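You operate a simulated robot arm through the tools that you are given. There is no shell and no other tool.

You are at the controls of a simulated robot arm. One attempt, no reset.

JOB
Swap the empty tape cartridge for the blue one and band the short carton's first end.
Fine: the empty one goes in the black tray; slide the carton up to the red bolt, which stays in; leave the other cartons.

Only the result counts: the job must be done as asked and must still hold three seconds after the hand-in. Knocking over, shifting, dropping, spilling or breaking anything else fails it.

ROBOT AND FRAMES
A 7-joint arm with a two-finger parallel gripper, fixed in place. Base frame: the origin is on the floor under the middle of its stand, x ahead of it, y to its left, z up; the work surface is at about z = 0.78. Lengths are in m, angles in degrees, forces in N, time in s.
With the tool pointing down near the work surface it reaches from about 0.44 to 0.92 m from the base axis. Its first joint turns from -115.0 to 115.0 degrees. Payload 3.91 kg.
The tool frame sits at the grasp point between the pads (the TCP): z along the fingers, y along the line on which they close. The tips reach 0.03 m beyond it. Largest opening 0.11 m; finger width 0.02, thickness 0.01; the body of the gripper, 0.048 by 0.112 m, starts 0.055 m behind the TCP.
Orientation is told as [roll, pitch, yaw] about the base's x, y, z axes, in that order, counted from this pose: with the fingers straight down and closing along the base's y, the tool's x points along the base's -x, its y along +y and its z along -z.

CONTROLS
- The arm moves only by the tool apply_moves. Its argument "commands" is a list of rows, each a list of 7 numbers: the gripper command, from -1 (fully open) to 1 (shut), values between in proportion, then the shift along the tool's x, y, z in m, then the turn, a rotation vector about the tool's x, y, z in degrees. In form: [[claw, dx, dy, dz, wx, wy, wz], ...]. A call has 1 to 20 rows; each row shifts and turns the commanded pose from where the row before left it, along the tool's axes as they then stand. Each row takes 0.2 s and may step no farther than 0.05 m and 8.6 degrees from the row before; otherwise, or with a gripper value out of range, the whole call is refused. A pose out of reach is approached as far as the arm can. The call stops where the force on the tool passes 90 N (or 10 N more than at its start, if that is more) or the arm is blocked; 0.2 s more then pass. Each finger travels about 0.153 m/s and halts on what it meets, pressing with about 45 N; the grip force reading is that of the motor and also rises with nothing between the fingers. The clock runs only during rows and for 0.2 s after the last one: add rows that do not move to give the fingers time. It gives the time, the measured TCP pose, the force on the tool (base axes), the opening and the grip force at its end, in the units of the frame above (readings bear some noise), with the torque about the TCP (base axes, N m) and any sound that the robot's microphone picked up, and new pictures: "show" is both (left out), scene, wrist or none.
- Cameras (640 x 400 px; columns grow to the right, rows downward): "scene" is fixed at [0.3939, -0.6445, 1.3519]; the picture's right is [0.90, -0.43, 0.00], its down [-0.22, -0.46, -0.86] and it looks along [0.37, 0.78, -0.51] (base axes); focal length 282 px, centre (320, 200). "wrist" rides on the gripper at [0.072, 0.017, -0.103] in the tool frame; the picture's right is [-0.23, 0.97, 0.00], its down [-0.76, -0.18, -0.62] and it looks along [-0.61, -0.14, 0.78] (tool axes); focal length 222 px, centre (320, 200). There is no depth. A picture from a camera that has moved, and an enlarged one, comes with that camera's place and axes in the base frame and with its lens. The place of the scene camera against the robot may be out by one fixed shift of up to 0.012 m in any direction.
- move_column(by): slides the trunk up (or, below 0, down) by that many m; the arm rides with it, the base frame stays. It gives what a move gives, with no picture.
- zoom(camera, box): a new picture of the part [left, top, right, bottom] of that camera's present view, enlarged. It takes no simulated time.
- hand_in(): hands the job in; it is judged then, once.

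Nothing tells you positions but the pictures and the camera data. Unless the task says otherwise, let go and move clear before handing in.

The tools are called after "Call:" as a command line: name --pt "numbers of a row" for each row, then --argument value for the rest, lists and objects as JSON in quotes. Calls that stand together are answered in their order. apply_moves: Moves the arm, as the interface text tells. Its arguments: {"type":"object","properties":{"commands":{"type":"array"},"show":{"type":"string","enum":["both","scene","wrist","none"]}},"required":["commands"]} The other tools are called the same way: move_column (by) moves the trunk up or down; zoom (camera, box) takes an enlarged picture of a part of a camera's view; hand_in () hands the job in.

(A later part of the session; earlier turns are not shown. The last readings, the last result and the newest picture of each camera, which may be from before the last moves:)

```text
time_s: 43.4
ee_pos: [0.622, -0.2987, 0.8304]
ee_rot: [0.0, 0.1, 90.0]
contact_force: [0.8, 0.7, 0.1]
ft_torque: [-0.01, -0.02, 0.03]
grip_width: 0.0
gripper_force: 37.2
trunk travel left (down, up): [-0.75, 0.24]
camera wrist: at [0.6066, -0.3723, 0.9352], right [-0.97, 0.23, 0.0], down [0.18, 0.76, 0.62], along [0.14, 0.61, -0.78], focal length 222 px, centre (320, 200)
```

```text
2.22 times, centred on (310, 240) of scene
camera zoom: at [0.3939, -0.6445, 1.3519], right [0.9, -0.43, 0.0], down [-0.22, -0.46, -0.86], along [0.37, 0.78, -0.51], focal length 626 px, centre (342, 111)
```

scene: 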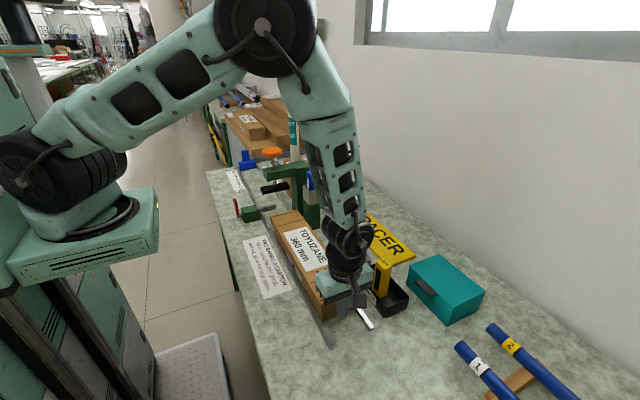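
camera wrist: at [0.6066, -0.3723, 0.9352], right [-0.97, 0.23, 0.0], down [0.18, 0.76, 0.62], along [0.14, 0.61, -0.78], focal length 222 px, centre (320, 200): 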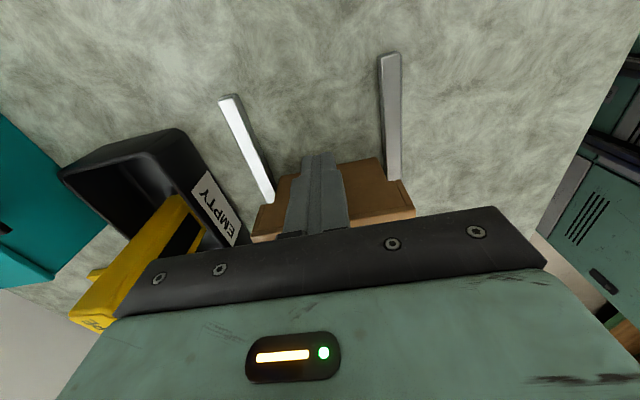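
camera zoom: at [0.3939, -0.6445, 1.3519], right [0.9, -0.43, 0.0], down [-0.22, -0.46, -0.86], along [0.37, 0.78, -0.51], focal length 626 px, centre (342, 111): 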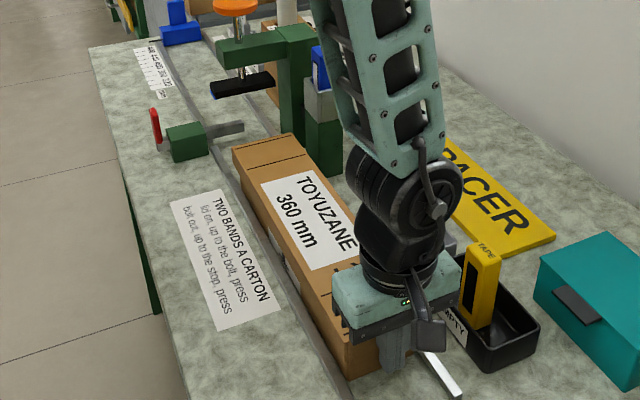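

No clear force yet. I'll check the contact in the wrist view.

Call:
zoom --camera "wrist" --box '[220, 120, 440, 250]'

Call:
zoom --camera "scene" --box '[290, 260, 386, 335]'

```text
2.91 times, centred on (330, 185) of wrist
camera zoom: at [0.6066, -0.3723, 0.9352], right [-0.97, 0.23, 0.0], down [0.18, 0.76, 0.62], along [0.14, 0.61, -0.78], focal length 646 px, centre (291, 244)
```

zoom: 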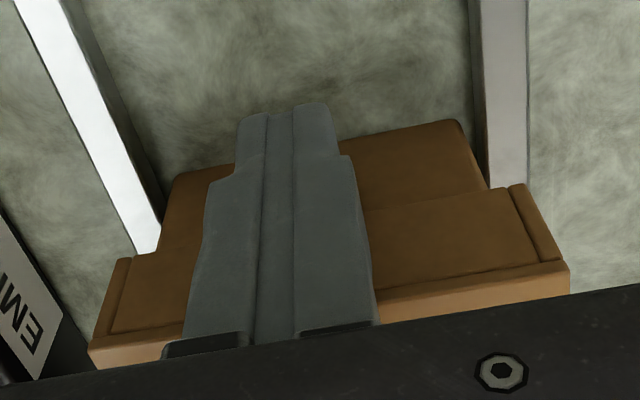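

```text
5.33 times, centred on (338, 298) of scene
camera zoom: at [0.3939, -0.6445, 1.3519], right [0.9, -0.43, 0.0], down [-0.22, -0.46, -0.86], along [0.37, 0.78, -0.51], focal length 1502 px, centre (224, -320)
```

zoom: 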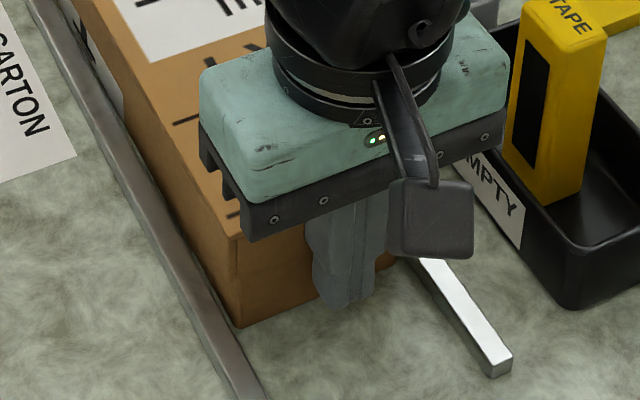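

The fingers are right at the lid's end face. I'll push on at a slow, steady rate and check the force.

Call:
apply_moves --pt "1 -0.006 0 0 0 0 0" --pt "1 -0.006 0 0 0 0 0" --pt "1 -0.006 0 0 0 0 0" --pt "1 -0.006 0 0 0 0 0" --pt "1 -0.006 0 0 0 0 0"

Call:
zoom --camera "scene" --box '[230, 150, 390, 330]'

Call:
zoom --camera "wrist" --box '[220, 120, 440, 250]'

```text
time_s: 44.6
ee_pos: [0.6209, -0.2693, 0.8324]
ee_rot: [0.0, 0.0, 89.9]
contact_force: [0.0, -0.5, -0.3]
ft_torque: [0.02, -0.01, -0.01]
grip_width: 0.0002
gripper_force: 37.6
trunk travel left (down, up): [-0.75, 0.24]
camera wrist: at [0.606, -0.3431, 0.9364], right [-0.97, 0.23, 0.0], down [0.18, 0.76, 0.62], along [0.14, 0.61, -0.78], focal length 222 px, centre (320, 200)
```

scene: 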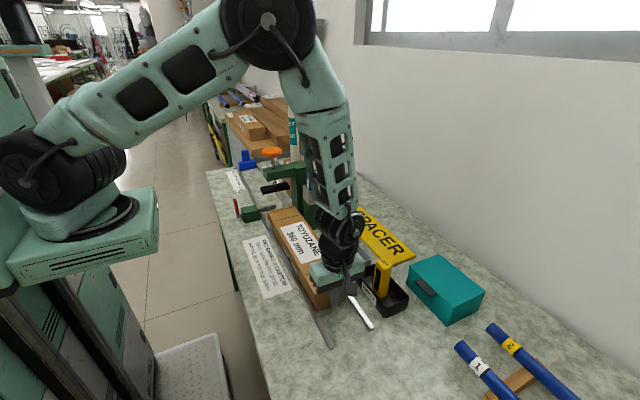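
wrist: 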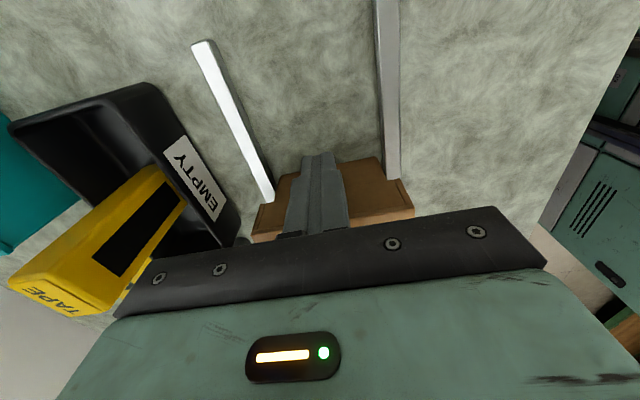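

```text
2.22 times, centred on (310, 240) of scene
camera zoom: at [0.3939, -0.6445, 1.3519], right [0.9, -0.43, 0.0], down [-0.22, -0.46, -0.86], along [0.37, 0.78, -0.51], focal length 626 px, centre (342, 111)
```

zoom: 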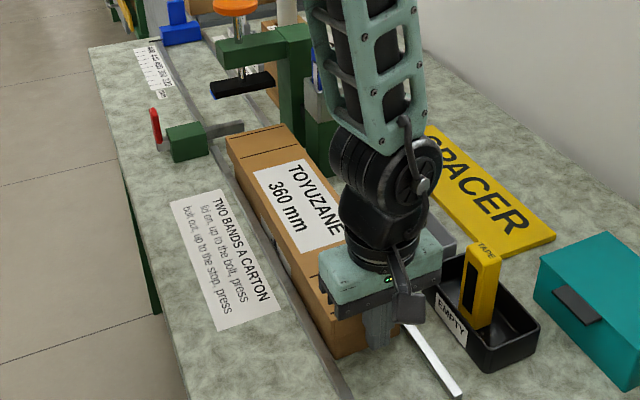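

```text
2.91 times, centred on (330, 185) of wrist
camera zoom: at [0.606, -0.3431, 0.9364], right [-0.97, 0.23, 0.0], down [0.18, 0.76, 0.62], along [0.14, 0.61, -0.78], focal length 646 px, centre (291, 244)
```

zoom: 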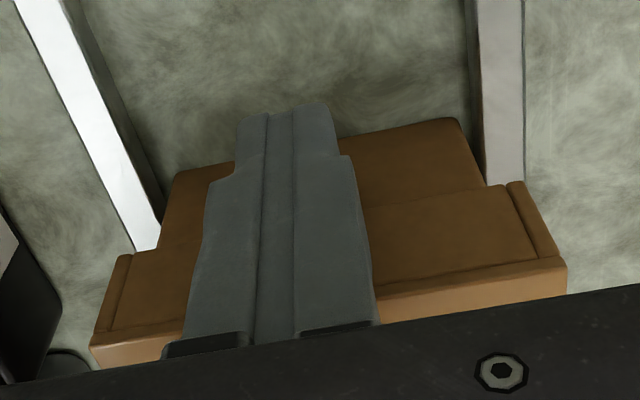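

The carton slides along with the fingers, lid and body together, at low force. I'll continue with about 7 cm more, slowing toward the bolt.

Call:
apply_moves --pt "1 -0.007 0 0 0 0 0" --pt "1 -0.007 0 0 0 0 0" --pt "1 -0.007 0 0 0 0 0" --pt "1 -0.007 0 0 0 0 0" --pt "1 -0.007 0 0 0 0 0" --pt "1 -0.007 0 0 0 0 0" --pt "1 -0.007 0 0 0 0 0" --pt "1 -0.005 0 0 0 0 0"

Call:
zoom --camera "scene" --box '[220, 140, 348, 220]'

Call:
zoom --camera "wrist" --box '[220, 120, 440, 250]'

```text
time_s: 46.4
ee_pos: [0.6234, -0.2145, 0.8315]
ee_rot: [0.0, 0.0, 90.0]
contact_force: [0.9, -0.2, 0.7]
ft_torque: [0.03, 0.02, -0.01]
grip_width: 0.0
gripper_force: 37.9
trunk travel left (down, up): [-0.75, 0.24]
camera wrist: at [0.6069, -0.2881, 0.9359], right [-0.97, 0.23, 0.0], down [0.18, 0.76, 0.62], along [0.14, 0.61, -0.78], focal length 222 px, centre (320, 200)
```

scene: 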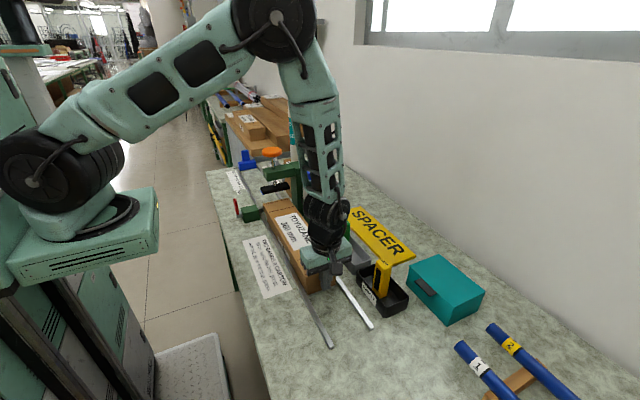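
wrist: 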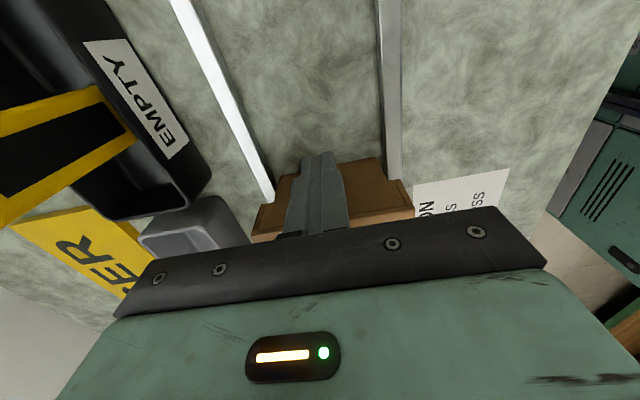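

```text
5.00 times, centred on (284, 180) of scene
camera zoom: at [0.3939, -0.6445, 1.3519], right [0.9, -0.43, 0.0], down [-0.22, -0.46, -0.86], along [0.37, 0.78, -0.51], focal length 1408 px, centre (500, 300)
```

zoom: 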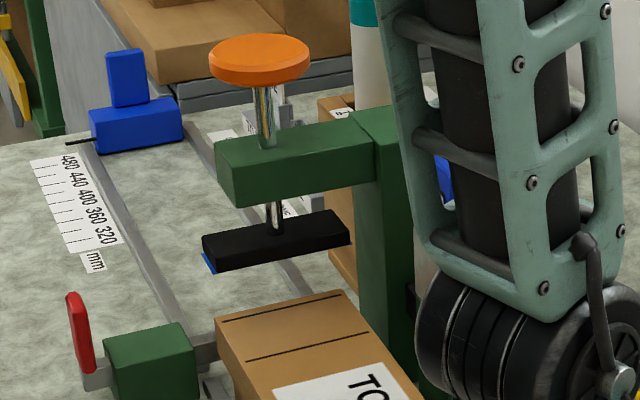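

```text
2.91 times, centred on (330, 185) of wrist
camera zoom: at [0.6069, -0.2881, 0.9359], right [-0.97, 0.23, 0.0], down [0.18, 0.76, 0.62], along [0.14, 0.61, -0.78], focal length 646 px, centre (291, 244)
```

zoom: 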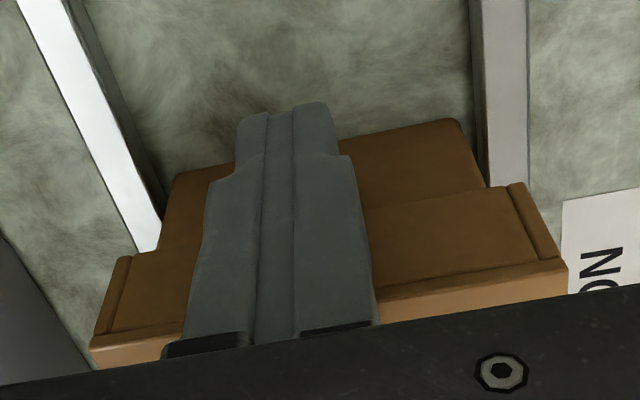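

The far end is now approaching the bolt, with perhaps 3 cm to go. I'll slow down further.

Call:
apply_moves --pt "1 -0.005 0 0 0 0 0" --pt "1 -0.005 0 0 0 0 0" --pt "1 -0.004 0 0 0 0 0" --pt "1 -0.004 0 0 0 0 0" --show "scene"

Call:
zoom --camera "scene" --box '[220, 160, 316, 220]'

```text
time_s: 47.4
ee_pos: [0.6209, -0.1956, 0.8315]
ee_rot: [0.0, -0.1, 90.1]
contact_force: [0.6, -0.5, 0.2]
ft_torque: [-0.04, 0.0, 0.0]
grip_width: 0.0
gripper_force: 38.0
trunk travel left (down, up): [-0.75, 0.24]
```

scene: 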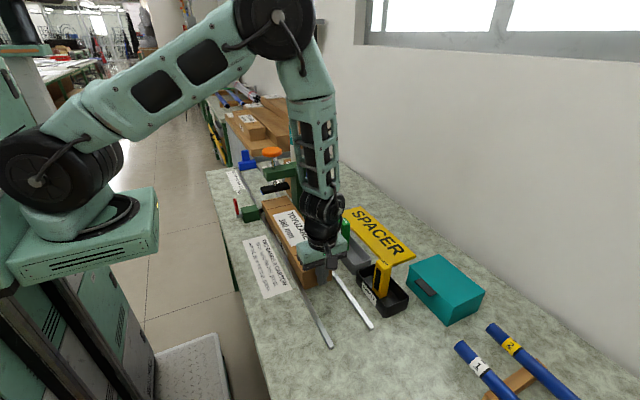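

```text
6.67 times, centred on (268, 190) of scene
camera zoom: at [0.3939, -0.6445, 1.3519], right [0.9, -0.43, 0.0], down [-0.22, -0.46, -0.86], along [0.37, 0.78, -0.51], focal length 1877 px, centre (667, 267)
```

zoom: 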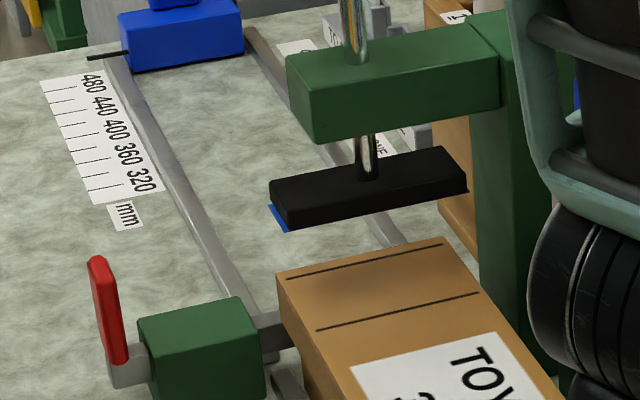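

The far end is now close to the bolt. I'll continue in 3 mm steps with a force check each time.

Call:
apply_moves --pt "1 -0.003 0 0 0 0 0" --pt "1 -0.003 0 0 0 0 0" --pt "1 0 0 0 0 0 0" --show "none"

Call:
apply_moves --pt "1 -0.003 0 0 0 0 0" --pt "1 0 0 0 0 0 0" --show "none"

Call:
zoom --camera "scene" --box '[220, 160, 316, 220]'

```text
time_s: 48.2
ee_pos: [0.6211, -0.1909, 0.8314]
ee_rot: [0.0, 0.0, 90.0]
contact_force: [0.0, -0.4, -0.3]
ft_torque: [0.0, 0.01, 0.0]
grip_width: 0.0
gripper_force: 37.6
trunk travel left (down, up): [-0.75, 0.24]
```

```text
time_s: 48.8
ee_pos: [0.6198, -0.189, 0.8312]
ee_rot: [0.0, 0.0, 90.1]
contact_force: [0.2, -0.2, -0.9]
ft_torque: [0.04, -0.01, 0.01]
grip_width: 0.0001
gripper_force: 38.4
trunk travel left (down, up): [-0.75, 0.24]
```

```text
6.67 times, centred on (268, 190) of scene
camera zoom: at [0.3939, -0.6445, 1.3519], right [0.9, -0.43, 0.0], down [-0.22, -0.46, -0.86], along [0.37, 0.78, -0.51], focal length 1877 px, centre (667, 267)
```

zoom: 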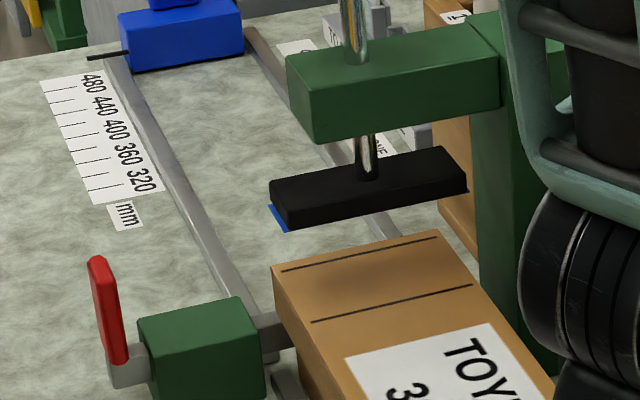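

The carton is still moving freely. I'll continue stepping.

Call:
apply_moves --pt "1 -0.003 0 0 0 0 0" --pt "1 -0.003 0 0 0 0 0" --pt "1 0 0 0 0 0 0" --show "none"

Call:
apply_moves --pt "1 -0.003 0 0 0 0 0" --pt "1 0 0 0 0 0 0" --show "none"

Call:
zoom --camera "scene" --box '[220, 160, 316, 220]'

```text
time_s: 49.6
ee_pos: [0.6212, -0.1833, 0.8323]
ee_rot: [0.0, 0.0, 89.8]
contact_force: [1.0, -20.1, 0.4]
ft_torque: [0.21, 0.02, 0.02]
grip_width: 0.0
gripper_force: 37.8
trunk travel left (down, up): [-0.75, 0.24]
```

```text
time_s: 50.2
ee_pos: [0.6205, -0.1837, 0.8322]
ee_rot: [0.0, 0.2, 89.6]
contact_force: [1.9, -39.2, 3.4]
ft_torque: [0.5, 0.06, 0.04]
grip_width: 0.0
gripper_force: 37.5
trunk travel left (down, up): [-0.75, 0.24]
```

```text
6.67 times, centred on (268, 190) of scene
camera zoom: at [0.3939, -0.6445, 1.3519], right [0.9, -0.43, 0.0], down [-0.22, -0.46, -0.86], along [0.37, 0.78, -0.51], focal length 1877 px, centre (667, 267)
```

zoom: 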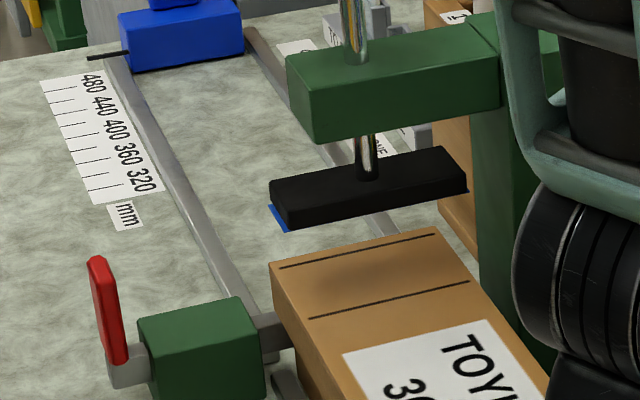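

The force rose to 39 N with no more motion, so the carton is up against the bolt. I'll back the fingers off in -y, rise, and verify.

Call:
apply_moves --pt "1 0.004 0 0 0 0 0" --pt "1 0.01 0 0 0 0 0" --pt "1 0.02 0 0 0 0 0" --pt "1 0.02 0 0 0 0 0" --pt "1 0 0 -0.03 0 0 0" --pt "1 0 0 -0.05 0 0 0" --pt "1 0 0 -0.05 0 0 0" --pt "1 0 0 -0.05 0 0 0" --pt "1 0 0 -0.05 0 0 0" --pt "1 0 0 -0.05 0 0 0" --pt "1 0 0 0 0 0 0"

Call:
zoom --camera "scene" --box '[220, 150, 348, 230]'

Call:
zoom --camera "wrist" --box '[240, 20, 480, 180]'

```text
time_s: 52.6
ee_pos: [0.6229, -0.2338, 1.112]
ee_rot: [0.0, -0.1, 90.0]
contact_force: [0.7, -0.1, 0.9]
ft_torque: [0.01, 0.02, -0.01]
grip_width: 0.0
gripper_force: 37.5
trunk travel left (down, up): [-0.75, 0.24]
camera wrist: at [0.6065, -0.3062, 1.2158], right [-0.97, 0.23, 0.0], down [0.18, 0.76, 0.62], along [0.14, 0.61, -0.78], focal length 222 px, centre (320, 200)
```

scene: 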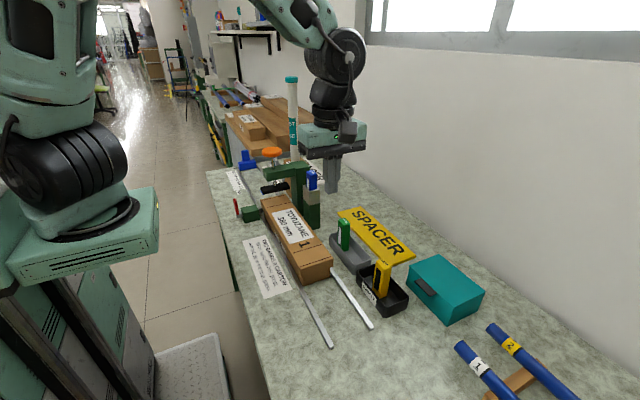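
wrist: 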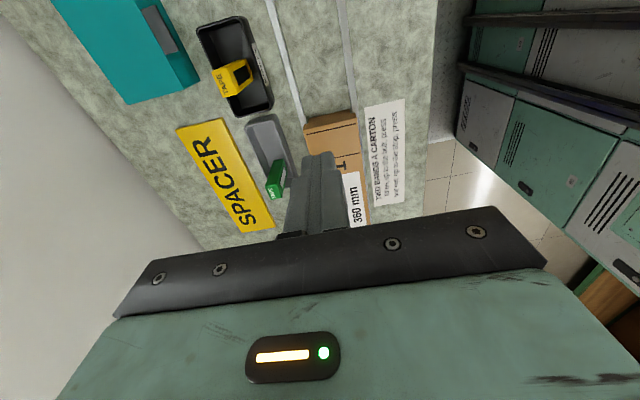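

```text
5.00 times, centred on (284, 190) of scene
camera zoom: at [0.3939, -0.6445, 1.3519], right [0.9, -0.43, 0.0], down [-0.22, -0.46, -0.86], along [0.37, 0.78, -0.51], focal length 1408 px, centre (500, 250)
```

zoom: 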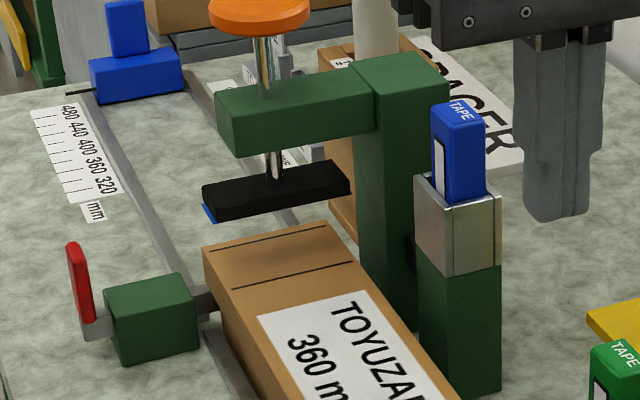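

```text
2.50 times, centred on (360, 100) of wrist
camera zoom: at [0.6065, -0.3062, 1.2158], right [-0.97, 0.23, 0.0], down [0.18, 0.76, 0.62], along [0.14, 0.61, -0.78], focal length 555 px, centre (220, 450)
```

zoom: 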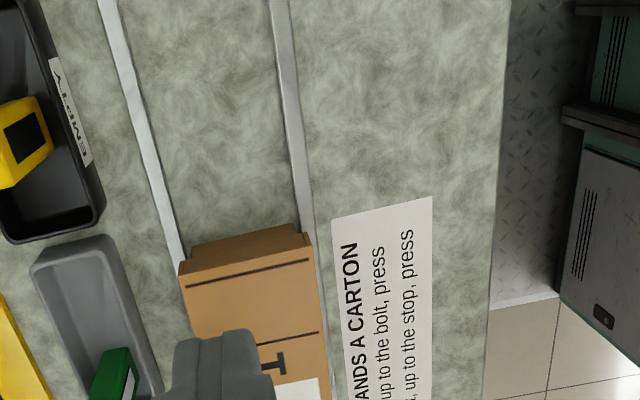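

The carton's far end sits at the bolt and everything else is undisturbed. I'll move toward the press at a safe height and check the contact and the knob from the wrist camera.

Call:
apply_moves --pt "1 -0.02 0.001 -0.01 0 0 0" --pt "1 -0.045 0.001 -0.01 0 0 0" --pt "1 -0.045 0.001 -0.01 0 0 0" --pt "1 -0.045 0.001 0 0 0 0" --pt "1 -0.045 0.001 0 0 0 0" --pt "1 -0.045 0.001 0 0 0 0" --pt "1 -0.035 0.001 0 0 0 0" --pt "1 -0.014 0.001 0 0 0 0" --pt "1 0 0 0 0 0 0"

Call:
zoom --camera "wrist" --box '[240, 20, 480, 180]'

```text
time_s: 54.6
ee_pos: [0.612, 0.0595, 1.1397]
ee_rot: [0.0, 0.0, 90.0]
contact_force: [0.3, 0.2, -0.8]
ft_torque: [0.01, 0.01, 0.02]
grip_width: 0.0
gripper_force: 38.3
trunk travel left (down, up): [-0.75, 0.24]
camera wrist: at [0.596, -0.0129, 1.2439], right [-0.97, 0.23, 0.0], down [0.18, 0.76, 0.62], along [0.14, 0.61, -0.78], focal length 222 px, centre (320, 200)
```

scene: 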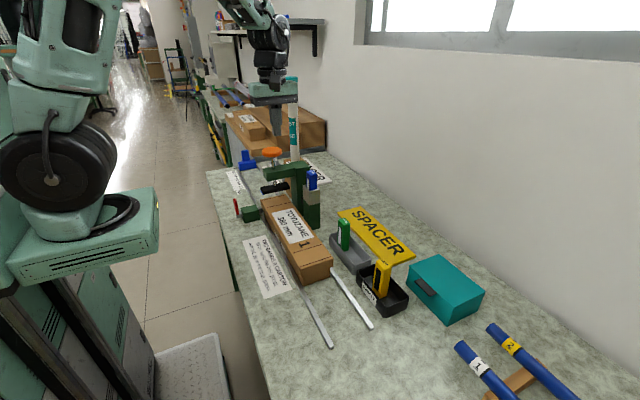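
wrist: 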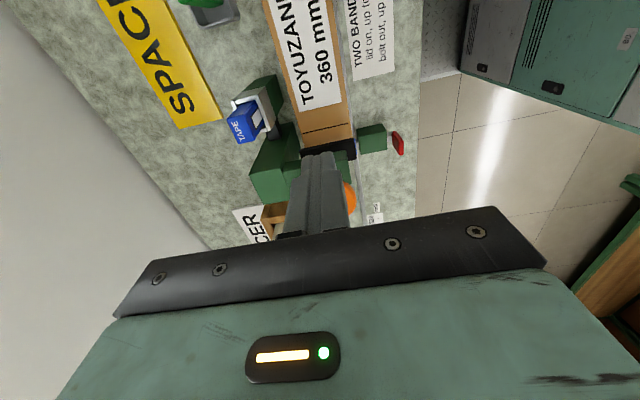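

```text
2.50 times, centred on (360, 100) of wrist
camera zoom: at [0.596, -0.0129, 1.2439], right [-0.97, 0.23, 0.0], down [0.18, 0.76, 0.62], along [0.14, 0.61, -0.78], focal length 555 px, centre (220, 450)
```

zoom: 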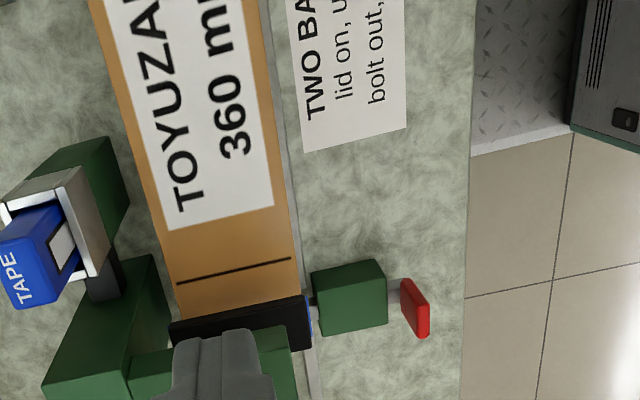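

The far end is under the press foot, by the bolt housing. I put the knob's centre at about (0.619, 0.159) with its top near z 1.03, so I'll move above it.

Call:
apply_moves --pt "1 -0.03 -0.002 0 0 0 0" --pt "1 -0.04 -0.003 0 0 0 0" --pt "1 -0.0295 -0.002 0 0 0 0" --pt "1 0 0 0.03 0 0 0" --pt "1 0 0 0.015 0 0 0" --pt "1 0 0 0 0 0 0"

Call:
zoom --camera "wrist" --box '[240, 80, 480, 230]'

Call:
zoom --camera "scene" --box '[220, 120, 348, 220]'

```text
time_s: 56.0
ee_pos: [0.6204, 0.1611, 1.0971]
ee_rot: [0.0, 0.0, 90.1]
contact_force: [0.0, -0.3, 0.2]
ft_torque: [0.05, -0.02, -0.03]
grip_width: 0.0
gripper_force: 37.5
trunk travel left (down, up): [-0.75, 0.24]
camera wrist: at [0.6044, 0.0882, 1.2011], right [-0.97, 0.23, 0.0], down [0.18, 0.76, 0.62], along [0.14, 0.61, -0.78], focal length 222 px, centre (320, 200)
```

scene: 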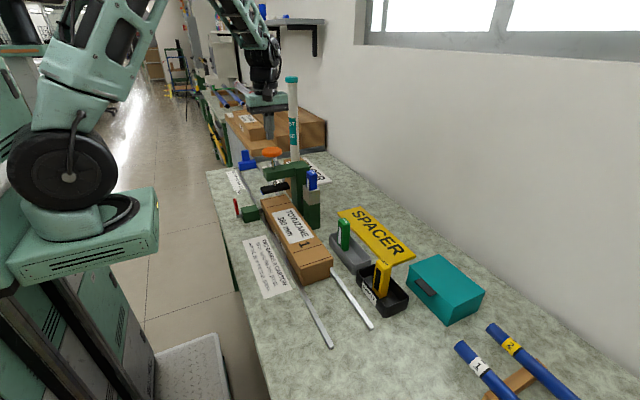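
wrist: 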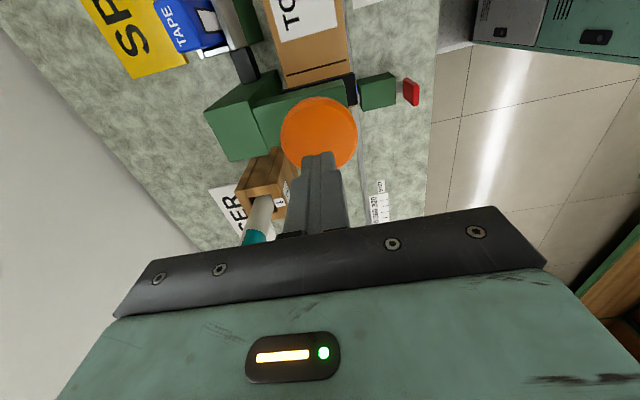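

```text
2.67 times, centred on (360, 155) of wrist
camera zoom: at [0.6044, 0.0882, 1.2011], right [-0.97, 0.23, 0.0], down [0.18, 0.76, 0.62], along [0.14, 0.61, -0.78], focal length 592 px, centre (213, 320)
```

zoom: 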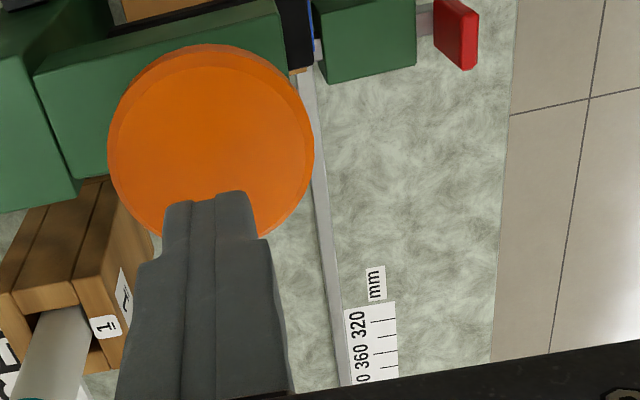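

```text
4.00 times, centred on (284, 170) of scene
camera zoom: at [0.3939, -0.6445, 1.3519], right [0.9, -0.43, 0.0], down [-0.22, -0.46, -0.86], along [0.37, 0.78, -0.51], focal length 1126 px, centre (464, 320)
```

zoom: 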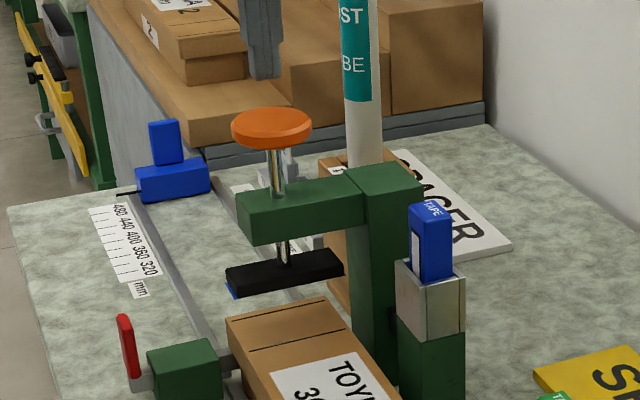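

The knob's centre appears at y ≈ 0.155, so I'll shift -5 mm in y and come down to touch it gently.

Call:
apply_moves --pt "1 0.005 0 0 0 0 0" --pt "1 0 0 0.012 0 0 0" --pt "1 0 0 0.008 0 0 0" --pt "1 0 0 0.004 0 0 0" --pt "1 0 0 0 0 0 0"

Call:
zoom --camera "scene" --box '[220, 120, 348, 220]'

```text
time_s: 57.2
ee_pos: [0.6196, 0.1534, 1.0722]
ee_rot: [0.0, 0.0, 90.0]
contact_force: [-0.3, -0.5, 0.1]
ft_torque: [0.01, 0.01, -0.01]
grip_width: 0.0001
gripper_force: 37.9
trunk travel left (down, up): [-0.75, 0.24]
camera wrist: at [0.6048, 0.0823, 1.1766], right [-0.97, 0.23, 0.0], down [0.18, 0.76, 0.62], along [0.14, 0.61, -0.78], focal length 222 px, centre (320, 200)
```

scene: 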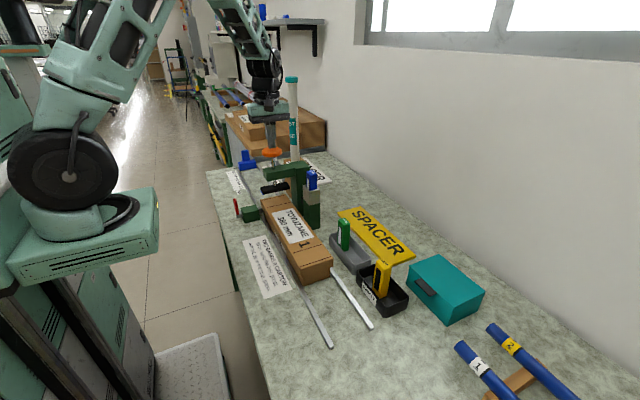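
wrist: 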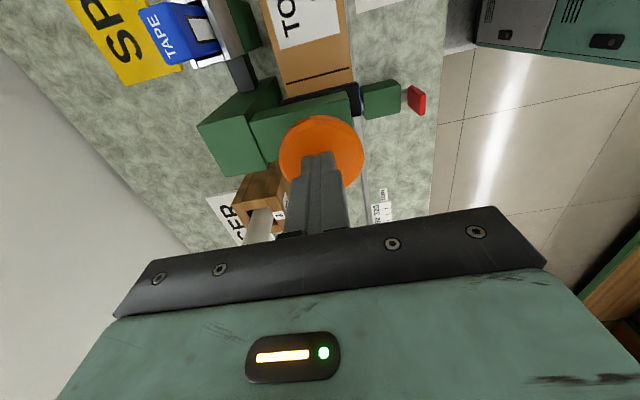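

```text
4.00 times, centred on (284, 170) of scene
camera zoom: at [0.3939, -0.6445, 1.3519], right [0.9, -0.43, 0.0], down [-0.22, -0.46, -0.86], along [0.37, 0.78, -0.51], focal length 1126 px, centre (464, 320)
```

zoom: 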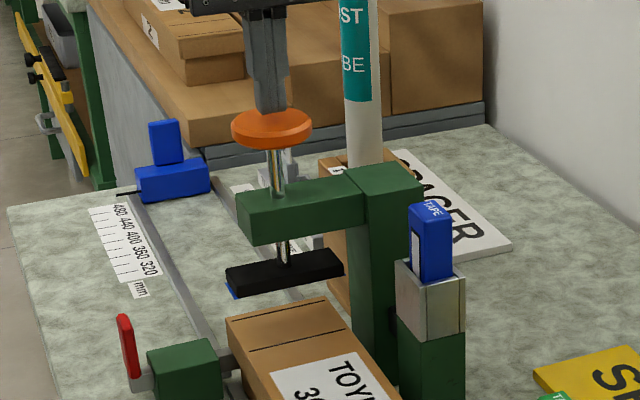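

The fingertips are just above the centre of the knob. I'll continue down in small steps until contact, then press.

Call:
apply_moves --pt "1 0 0 0.004 0 0 0" --pt "1 0 0 0.004 0 0 0" --pt "1 0 0 0.004 0 0 0" --pt "1 0 0 0 0 0 0" --show "none"

Call:
zoom --camera "scene" --box '[220, 120, 348, 220]'

```text
time_s: 58.2
ee_pos: [0.621, 0.1555, 1.0606]
ee_rot: [0.0, -0.1, 90.0]
contact_force: [-0.7, 0.3, 1.2]
ft_torque: [0.05, 0.02, -0.01]
grip_width: 0.0
gripper_force: 37.7
trunk travel left (down, up): [-0.75, 0.24]
```

```text
4.00 times, centred on (284, 170) of scene
camera zoom: at [0.3939, -0.6445, 1.3519], right [0.9, -0.43, 0.0], down [-0.22, -0.46, -0.86], along [0.37, 0.78, -0.51], focal length 1126 px, centre (464, 320)
```

zoom: 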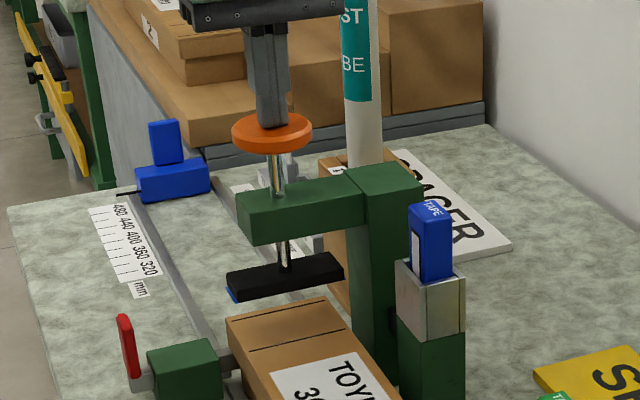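

The knob has begun to move down. I'll press on steadily and watch the force and listen.

Call:
apply_moves --pt "1 0 0 0.004 0 0 0" --pt "1 0 0 0.004 0 0 0" --pt "1 0 0 0.004 0 0 0" --pt "1 0 0 0.004 0 0 0" --pt "1 0 0 0 0 0 0" --show "none"

Call:
zoom --camera "scene" --box '[220, 120, 348, 220]'

```text
time_s: 59.4
ee_pos: [0.6195, 0.1544, 1.0446]
ee_rot: [0.0, 0.1, 90.0]
contact_force: [0.3, -0.3, 2.5]
ft_torque: [-0.02, -0.01, 0.01]
grip_width: 0.0
gripper_force: 37.6
trunk travel left (down, up): [-0.75, 0.24]
```

```text
4.00 times, centred on (284, 170) of scene
camera zoom: at [0.3939, -0.6445, 1.3519], right [0.9, -0.43, 0.0], down [-0.22, -0.46, -0.86], along [0.37, 0.78, -0.51], focal length 1126 px, centre (464, 320)
```

zoom: 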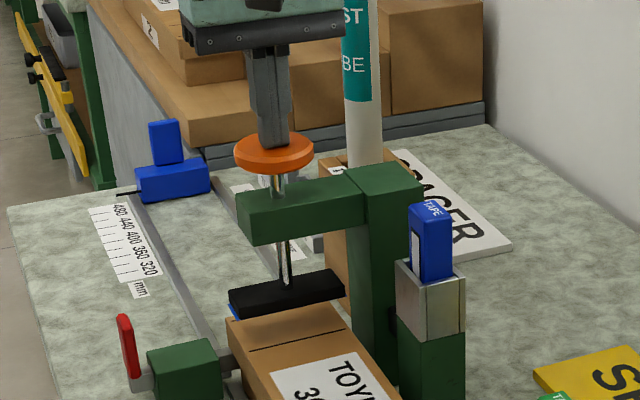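

The foot is close to the carton top and the spring force is light. I'll keep pressing slowly.

Call:
apply_moves --pt "1 0 0 0.003 0 0 0" --pt "1 0 0 0.003 0 0 0" --pt "1 0 0 0.003 0 0 0" --pt "1 0 0 0 0 0 0" --show "none"

Call:
zoom --camera "scene" --box '[220, 120, 348, 220]'

```text
time_s: 60.4
ee_pos: [0.6204, 0.155, 1.0352]
ee_rot: [0.0, 0.0, 90.0]
contact_force: [-3.2, -0.5, 4.1]
ft_torque: [-0.04, 0.08, -0.01]
grip_width: 0.0
gripper_force: 37.1
trunk travel left (down, up): [-0.75, 0.24]
```

```text
4.00 times, centred on (284, 170) of scene
camera zoom: at [0.3939, -0.6445, 1.3519], right [0.9, -0.43, 0.0], down [-0.22, -0.46, -0.86], along [0.37, 0.78, -0.51], focal length 1126 px, centre (464, 320)
```

zoom: 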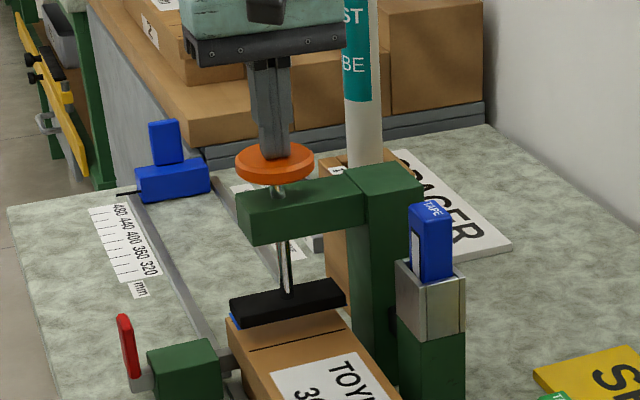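

The foot is almost on the carton. I'll continue in 3 mm steps until it resists.

Call:
apply_moves --pt "1 0 0 0.003 0 0 0" --pt "1 0 0 0.003 0 0 0" --pt "1 0 0 0 0 0 0" --show "none"

Call:
zoom --camera "scene" --box '[220, 120, 348, 220]'

```text
time_s: 61.2
ee_pos: [0.6203, 0.156, 1.0302]
ee_rot: [0.0, 0.0, 90.0]
contact_force: [-0.7, 1.1, 4.7]
ft_torque: [0.02, 0.03, -0.01]
grip_width: 0.0
gripper_force: 37.7
trunk travel left (down, up): [-0.75, 0.24]
```

```text
4.00 times, centred on (284, 170) of scene
camera zoom: at [0.3939, -0.6445, 1.3519], right [0.9, -0.43, 0.0], down [-0.22, -0.46, -0.86], along [0.37, 0.78, -0.51], focal length 1126 px, centre (464, 320)
```

zoom: 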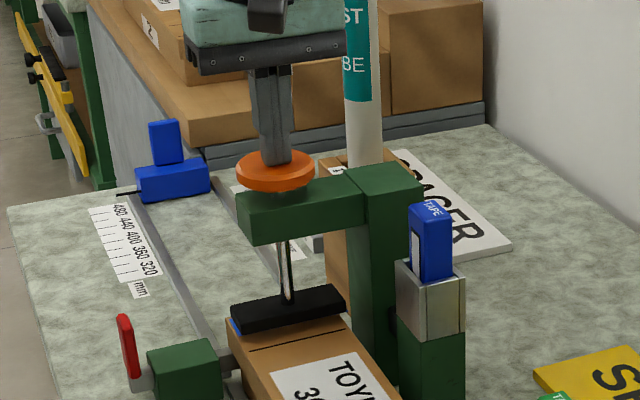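

Call:
apply_moves --pt "1 0 0 0.003 0 0 0" --pt "1 0 0 0.003 0 0 0" --pt "1 0 0 0 0 0 0" --show "none"

Call:
zoom --camera "scene" --box '[220, 140, 316, 210]'

```text
time_s: 62.0
ee_pos: [0.6194, 0.1532, 1.0239]
ee_rot: [0.0, 0.0, 90.0]
contact_force: [2.1, 2.9, 5.6]
ft_torque: [0.03, -0.03, -0.01]
grip_width: 0.0
gripper_force: 37.9
trunk travel left (down, up): [-0.75, 0.24]
heard: click
```

```text
5.71 times, centred on (268, 175) of scene
camera zoom: at [0.3939, -0.6445, 1.3519], right [0.9, -0.43, 0.0], down [-0.22, -0.46, -0.86], along [0.37, 0.78, -0.51], focal length 1609 px, centre (617, 343)
```

zoom: 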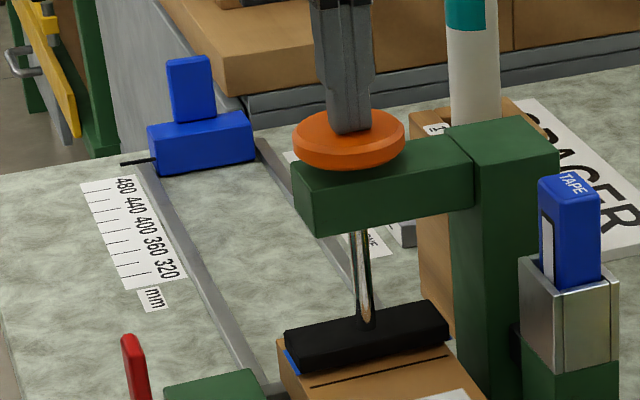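

I heard a click. I'll ease up slowly to let the foot return and see whether a blue band is on the carton.

Call:
apply_moves --pt "1 0 0 -0.005 0 0 0" --pt "1 0 0 -0.01 0 0 0" --pt "1 0 0 -0.01 0 0 0" --pt "1 0 0 -0.015 0 0 0" --pt "1 0 0 -0.02 0 0 0" --pt "1 0 0 -0.02 0 0 0" --pt "1 0 0 -0.02 0 0 0" --pt "1 0 0 0 0 0 0"

Call:
zoom --camera "scene" --box '[220, 140, 316, 230]'

Call:
zoom --camera "wrist" --box '[200, 10, 440, 160]'

```text
time_s: 63.8
ee_pos: [0.6183, 0.1536, 1.1238]
ee_rot: [0.0, 0.0, 90.0]
contact_force: [-0.9, -0.1, -0.2]
ft_torque: [-0.01, -0.03, 0.0]
grip_width: 0.0
gripper_force: 37.4
trunk travel left (down, up): [-0.75, 0.24]
camera wrist: at [0.6044, 0.0815, 1.228], right [-0.97, 0.23, 0.0], down [0.18, 0.76, 0.62], along [0.14, 0.61, -0.78], focal length 222 px, centre (320, 200)
```

scene: 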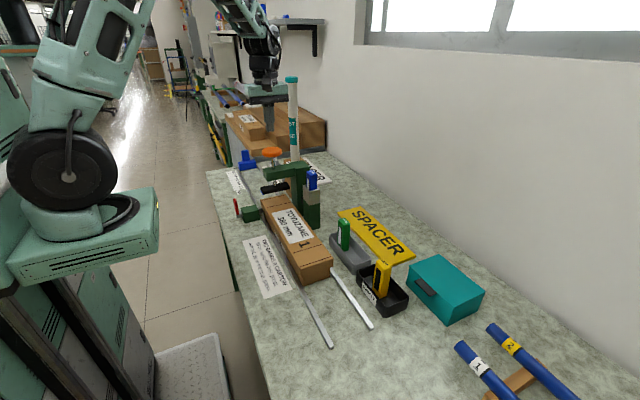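
wrist: 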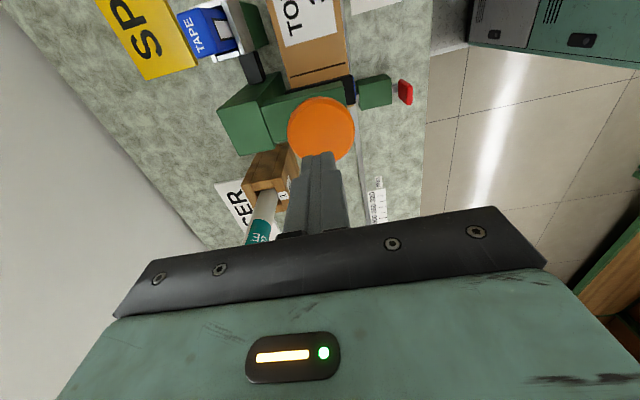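

```text
4.44 times, centred on (268, 185) of scene
camera zoom: at [0.3939, -0.6445, 1.3519], right [0.9, -0.43, 0.0], down [-0.22, -0.46, -0.86], along [0.37, 0.78, -0.51], focal length 1252 px, centre (551, 267)
```

zoom: 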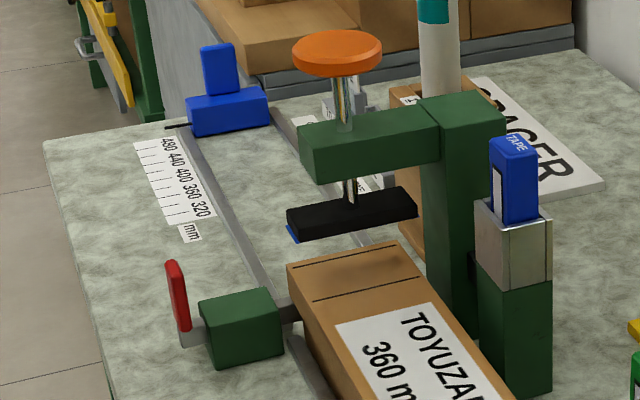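

```text
2.67 times, centred on (320, 85) of wrist
camera zoom: at [0.6044, 0.0815, 1.228], right [-0.97, 0.23, 0.0], down [0.18, 0.76, 0.62], along [0.14, 0.61, -0.78], focal length 592 px, centre (320, 507)
```

zoom: 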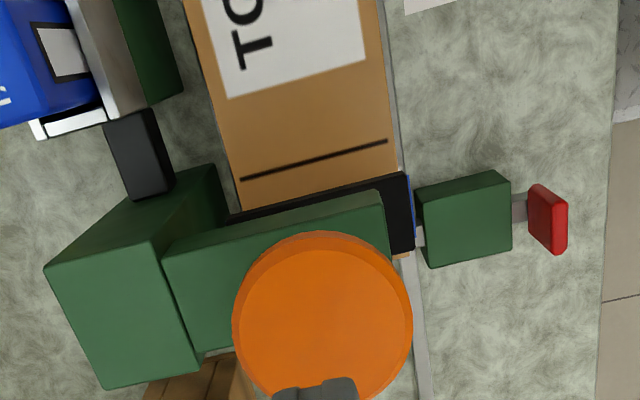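

No band is visible on the carton yet, and the blue tape is still under the foot, so the click may only be a detent before the full stroke. I'll look closer at the end of the carton, the marks and the foot.

Call:
zoom --camera "scene" --box '[248, 165, 328, 215]'

Call:
zoom --camera "wrist" --box '[260, 60, 388, 140]'

Call:
zoom --camera "scene" --box '[225, 185, 289, 225]'

```text
8.00 times, centred on (288, 190) of scene
camera zoom: at [0.3939, -0.6445, 1.3519], right [0.9, -0.43, 0.0], down [-0.22, -0.46, -0.86], along [0.37, 0.78, -0.51], focal length 2253 px, centre (576, 280)
```

zoom: 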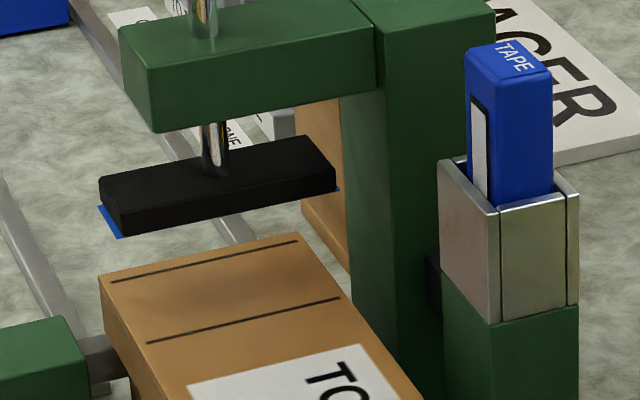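

```text
5.00 times, centred on (324, 100) of wrist
camera zoom: at [0.6044, 0.0815, 1.228], right [-0.97, 0.23, 0.0], down [0.18, 0.76, 0.62], along [0.14, 0.61, -0.78], focal length 1111 px, centre (300, 700)
```

zoom: 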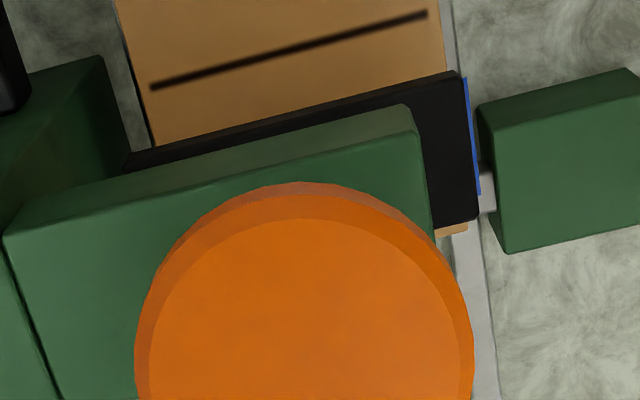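

```text
10.00 times, centred on (257, 205) of scene
camera zoom: at [0.3939, -0.6445, 1.3519], right [0.9, -0.43, 0.0], down [-0.22, -0.46, -0.86], along [0.37, 0.78, -0.51], focal length 2816 px, centre (950, 150)
```

zoom: 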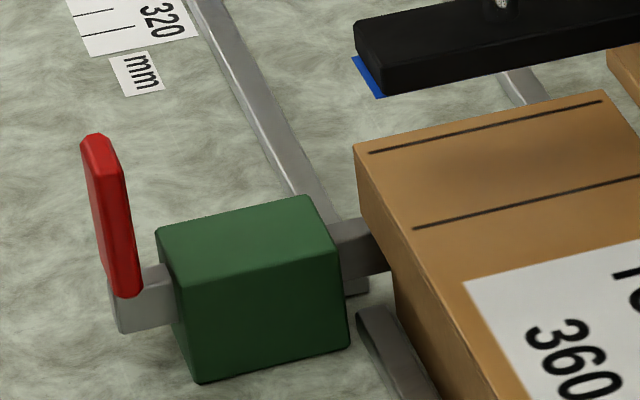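

The carton is properly at the bolt, and the foot is over the band zone between its two marks. I'll press again and carry the stroke on until it resists firmly.

Call:
apply_moves --pt "1 0 0 0.03 0 0 0" --pt "1 0 0 0.02 0 0 0" --pt "1 0 0 0.01 0 0 0" --pt "1 0 0 0.01 0 0 0" --pt "1 0 0 0.01 0 0 0" --pt "1 0 0 0.01 0 0 0" --pt "1 0 0 0.005 0 0 0" --pt "1 0 0 0 0 0 0" --show "none"

Call:
zoom --camera "scene" --box '[220, 140, 316, 210]'

```text
time_s: 65.6
ee_pos: [0.6207, 0.1557, 1.0299]
ee_rot: [0.0, 0.1, 89.9]
contact_force: [1.7, 1.7, 4.4]
ft_torque: [0.02, -0.05, 0.01]
grip_width: 0.0
gripper_force: 37.8
trunk travel left (down, up): [-0.75, 0.24]
```

```text
5.71 times, centred on (268, 175) of scene
camera zoom: at [0.3939, -0.6445, 1.3519], right [0.9, -0.43, 0.0], down [-0.22, -0.46, -0.86], along [0.37, 0.78, -0.51], focal length 1609 px, centre (617, 343)
```

zoom: 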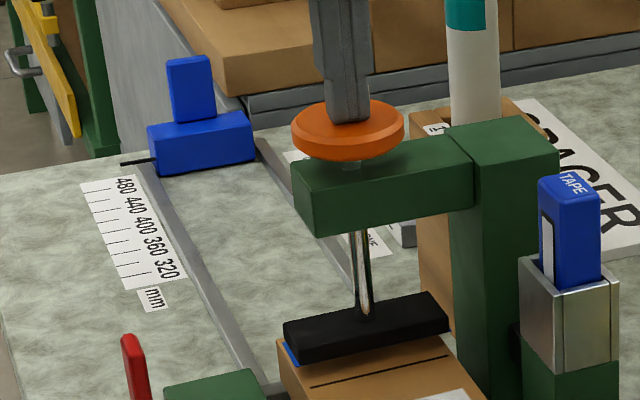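

Call:
apply_moves --pt "1 0 0 0.003 0 0 0" --pt "1 0 0 0.003 0 0 0" --pt "1 0 0 0 0 0 0" --show "none"

Call:
apply_moves --pt "1 0 0 0.002 0 0 0" --pt "1 0 0 0 0 0 0" --show "none"

Call:
zoom --camera "scene" --box '[220, 140, 316, 210]'

```text
time_s: 66.4
ee_pos: [0.6197, 0.1548, 1.022]
ee_rot: [0.0, 0.0, 89.9]
contact_force: [0.3, -1.2, 5.7]
ft_torque: [-0.01, 0.01, 0.05]
grip_width: 0.0005
gripper_force: 37.8
trunk travel left (down, up): [-0.75, 0.24]
heard: click
```

```text
time_s: 67.0
ee_pos: [0.6202, 0.1551, 1.02]
ee_rot: [0.1, 0.1, 90.0]
contact_force: [-1.5, -2.4, 7.4]
ft_torque: [-0.09, 0.02, -0.01]
grip_width: 0.0
gripper_force: 37.6
trunk travel left (down, up): [-0.75, 0.24]
```

```text
5.71 times, centred on (268, 175) of scene
camera zoom: at [0.3939, -0.6445, 1.3519], right [0.9, -0.43, 0.0], down [-0.22, -0.46, -0.86], along [0.37, 0.78, -0.51], focal length 1609 px, centre (617, 343)
```

zoom: 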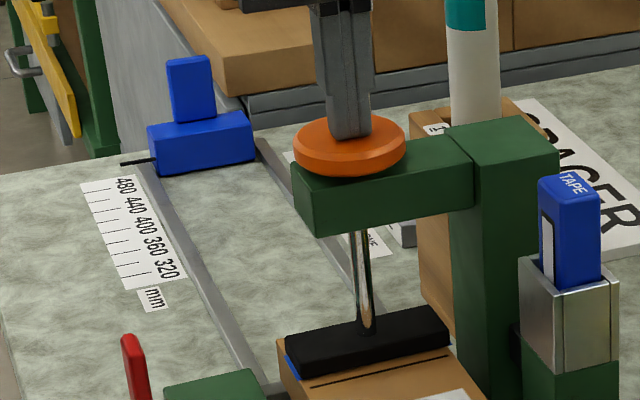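

The click came at the same point, and the force is only starting to rise now. I'll keep pressing in small steps until it is firm.

Call:
apply_moves --pt "1 0 0 0.002 0 0 0" --pt "1 0 0 0 0 0 0" --show "none"

Call:
apply_moves --pt "1 0 0 0.002 0 0 0" --pt "1 0 0 0 0 0 0" --show "none"

Call:
apply_moves --pt "1 0 0 0.002 0 0 0" --pt "1 0 0 0 0 0 0" --show "none"

Call:
zoom --camera "scene" --box '[220, 140, 316, 210]'

```text
time_s: 67.6
ee_pos: [0.62, 0.1548, 1.0199]
ee_rot: [-0.1, -0.1, 90.0]
contact_force: [-2.7, -2.6, 13.1]
ft_torque: [-0.1, 0.11, -0.04]
grip_width: 0.0
gripper_force: 37.8
trunk travel left (down, up): [-0.75, 0.24]
```

```text
time_s: 68.2
ee_pos: [0.6193, 0.1548, 1.0182]
ee_rot: [-0.2, -0.1, 89.9]
contact_force: [-3.6, -4.4, 35.3]
ft_torque: [-0.22, 0.17, 0.04]
grip_width: 0.0004
gripper_force: 37.6
trunk travel left (down, up): [-0.75, 0.24]
```

```text
time_s: 68.8
ee_pos: [0.6196, 0.1548, 1.0181]
ee_rot: [-0.3, -0.2, 89.9]
contact_force: [-7.4, -6.7, 60.1]
ft_torque: [-0.33, 0.26, 0.08]
grip_width: 0.0
gripper_force: 38.0
trunk travel left (down, up): [-0.75, 0.24]
```

```text
5.71 times, centred on (268, 175) of scene
camera zoom: at [0.3939, -0.6445, 1.3519], right [0.9, -0.43, 0.0], down [-0.22, -0.46, -0.86], along [0.37, 0.78, -0.51], focal length 1609 px, centre (617, 343)
```

zoom: 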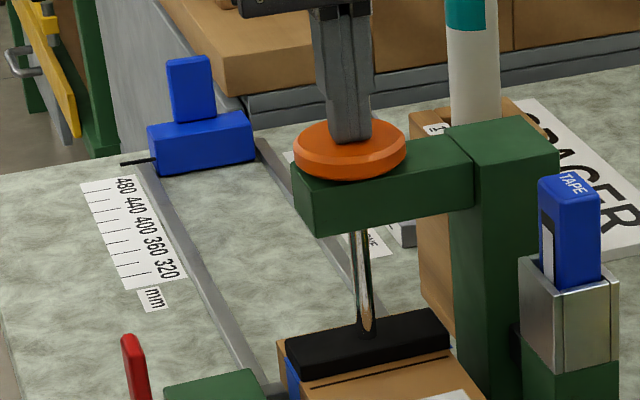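

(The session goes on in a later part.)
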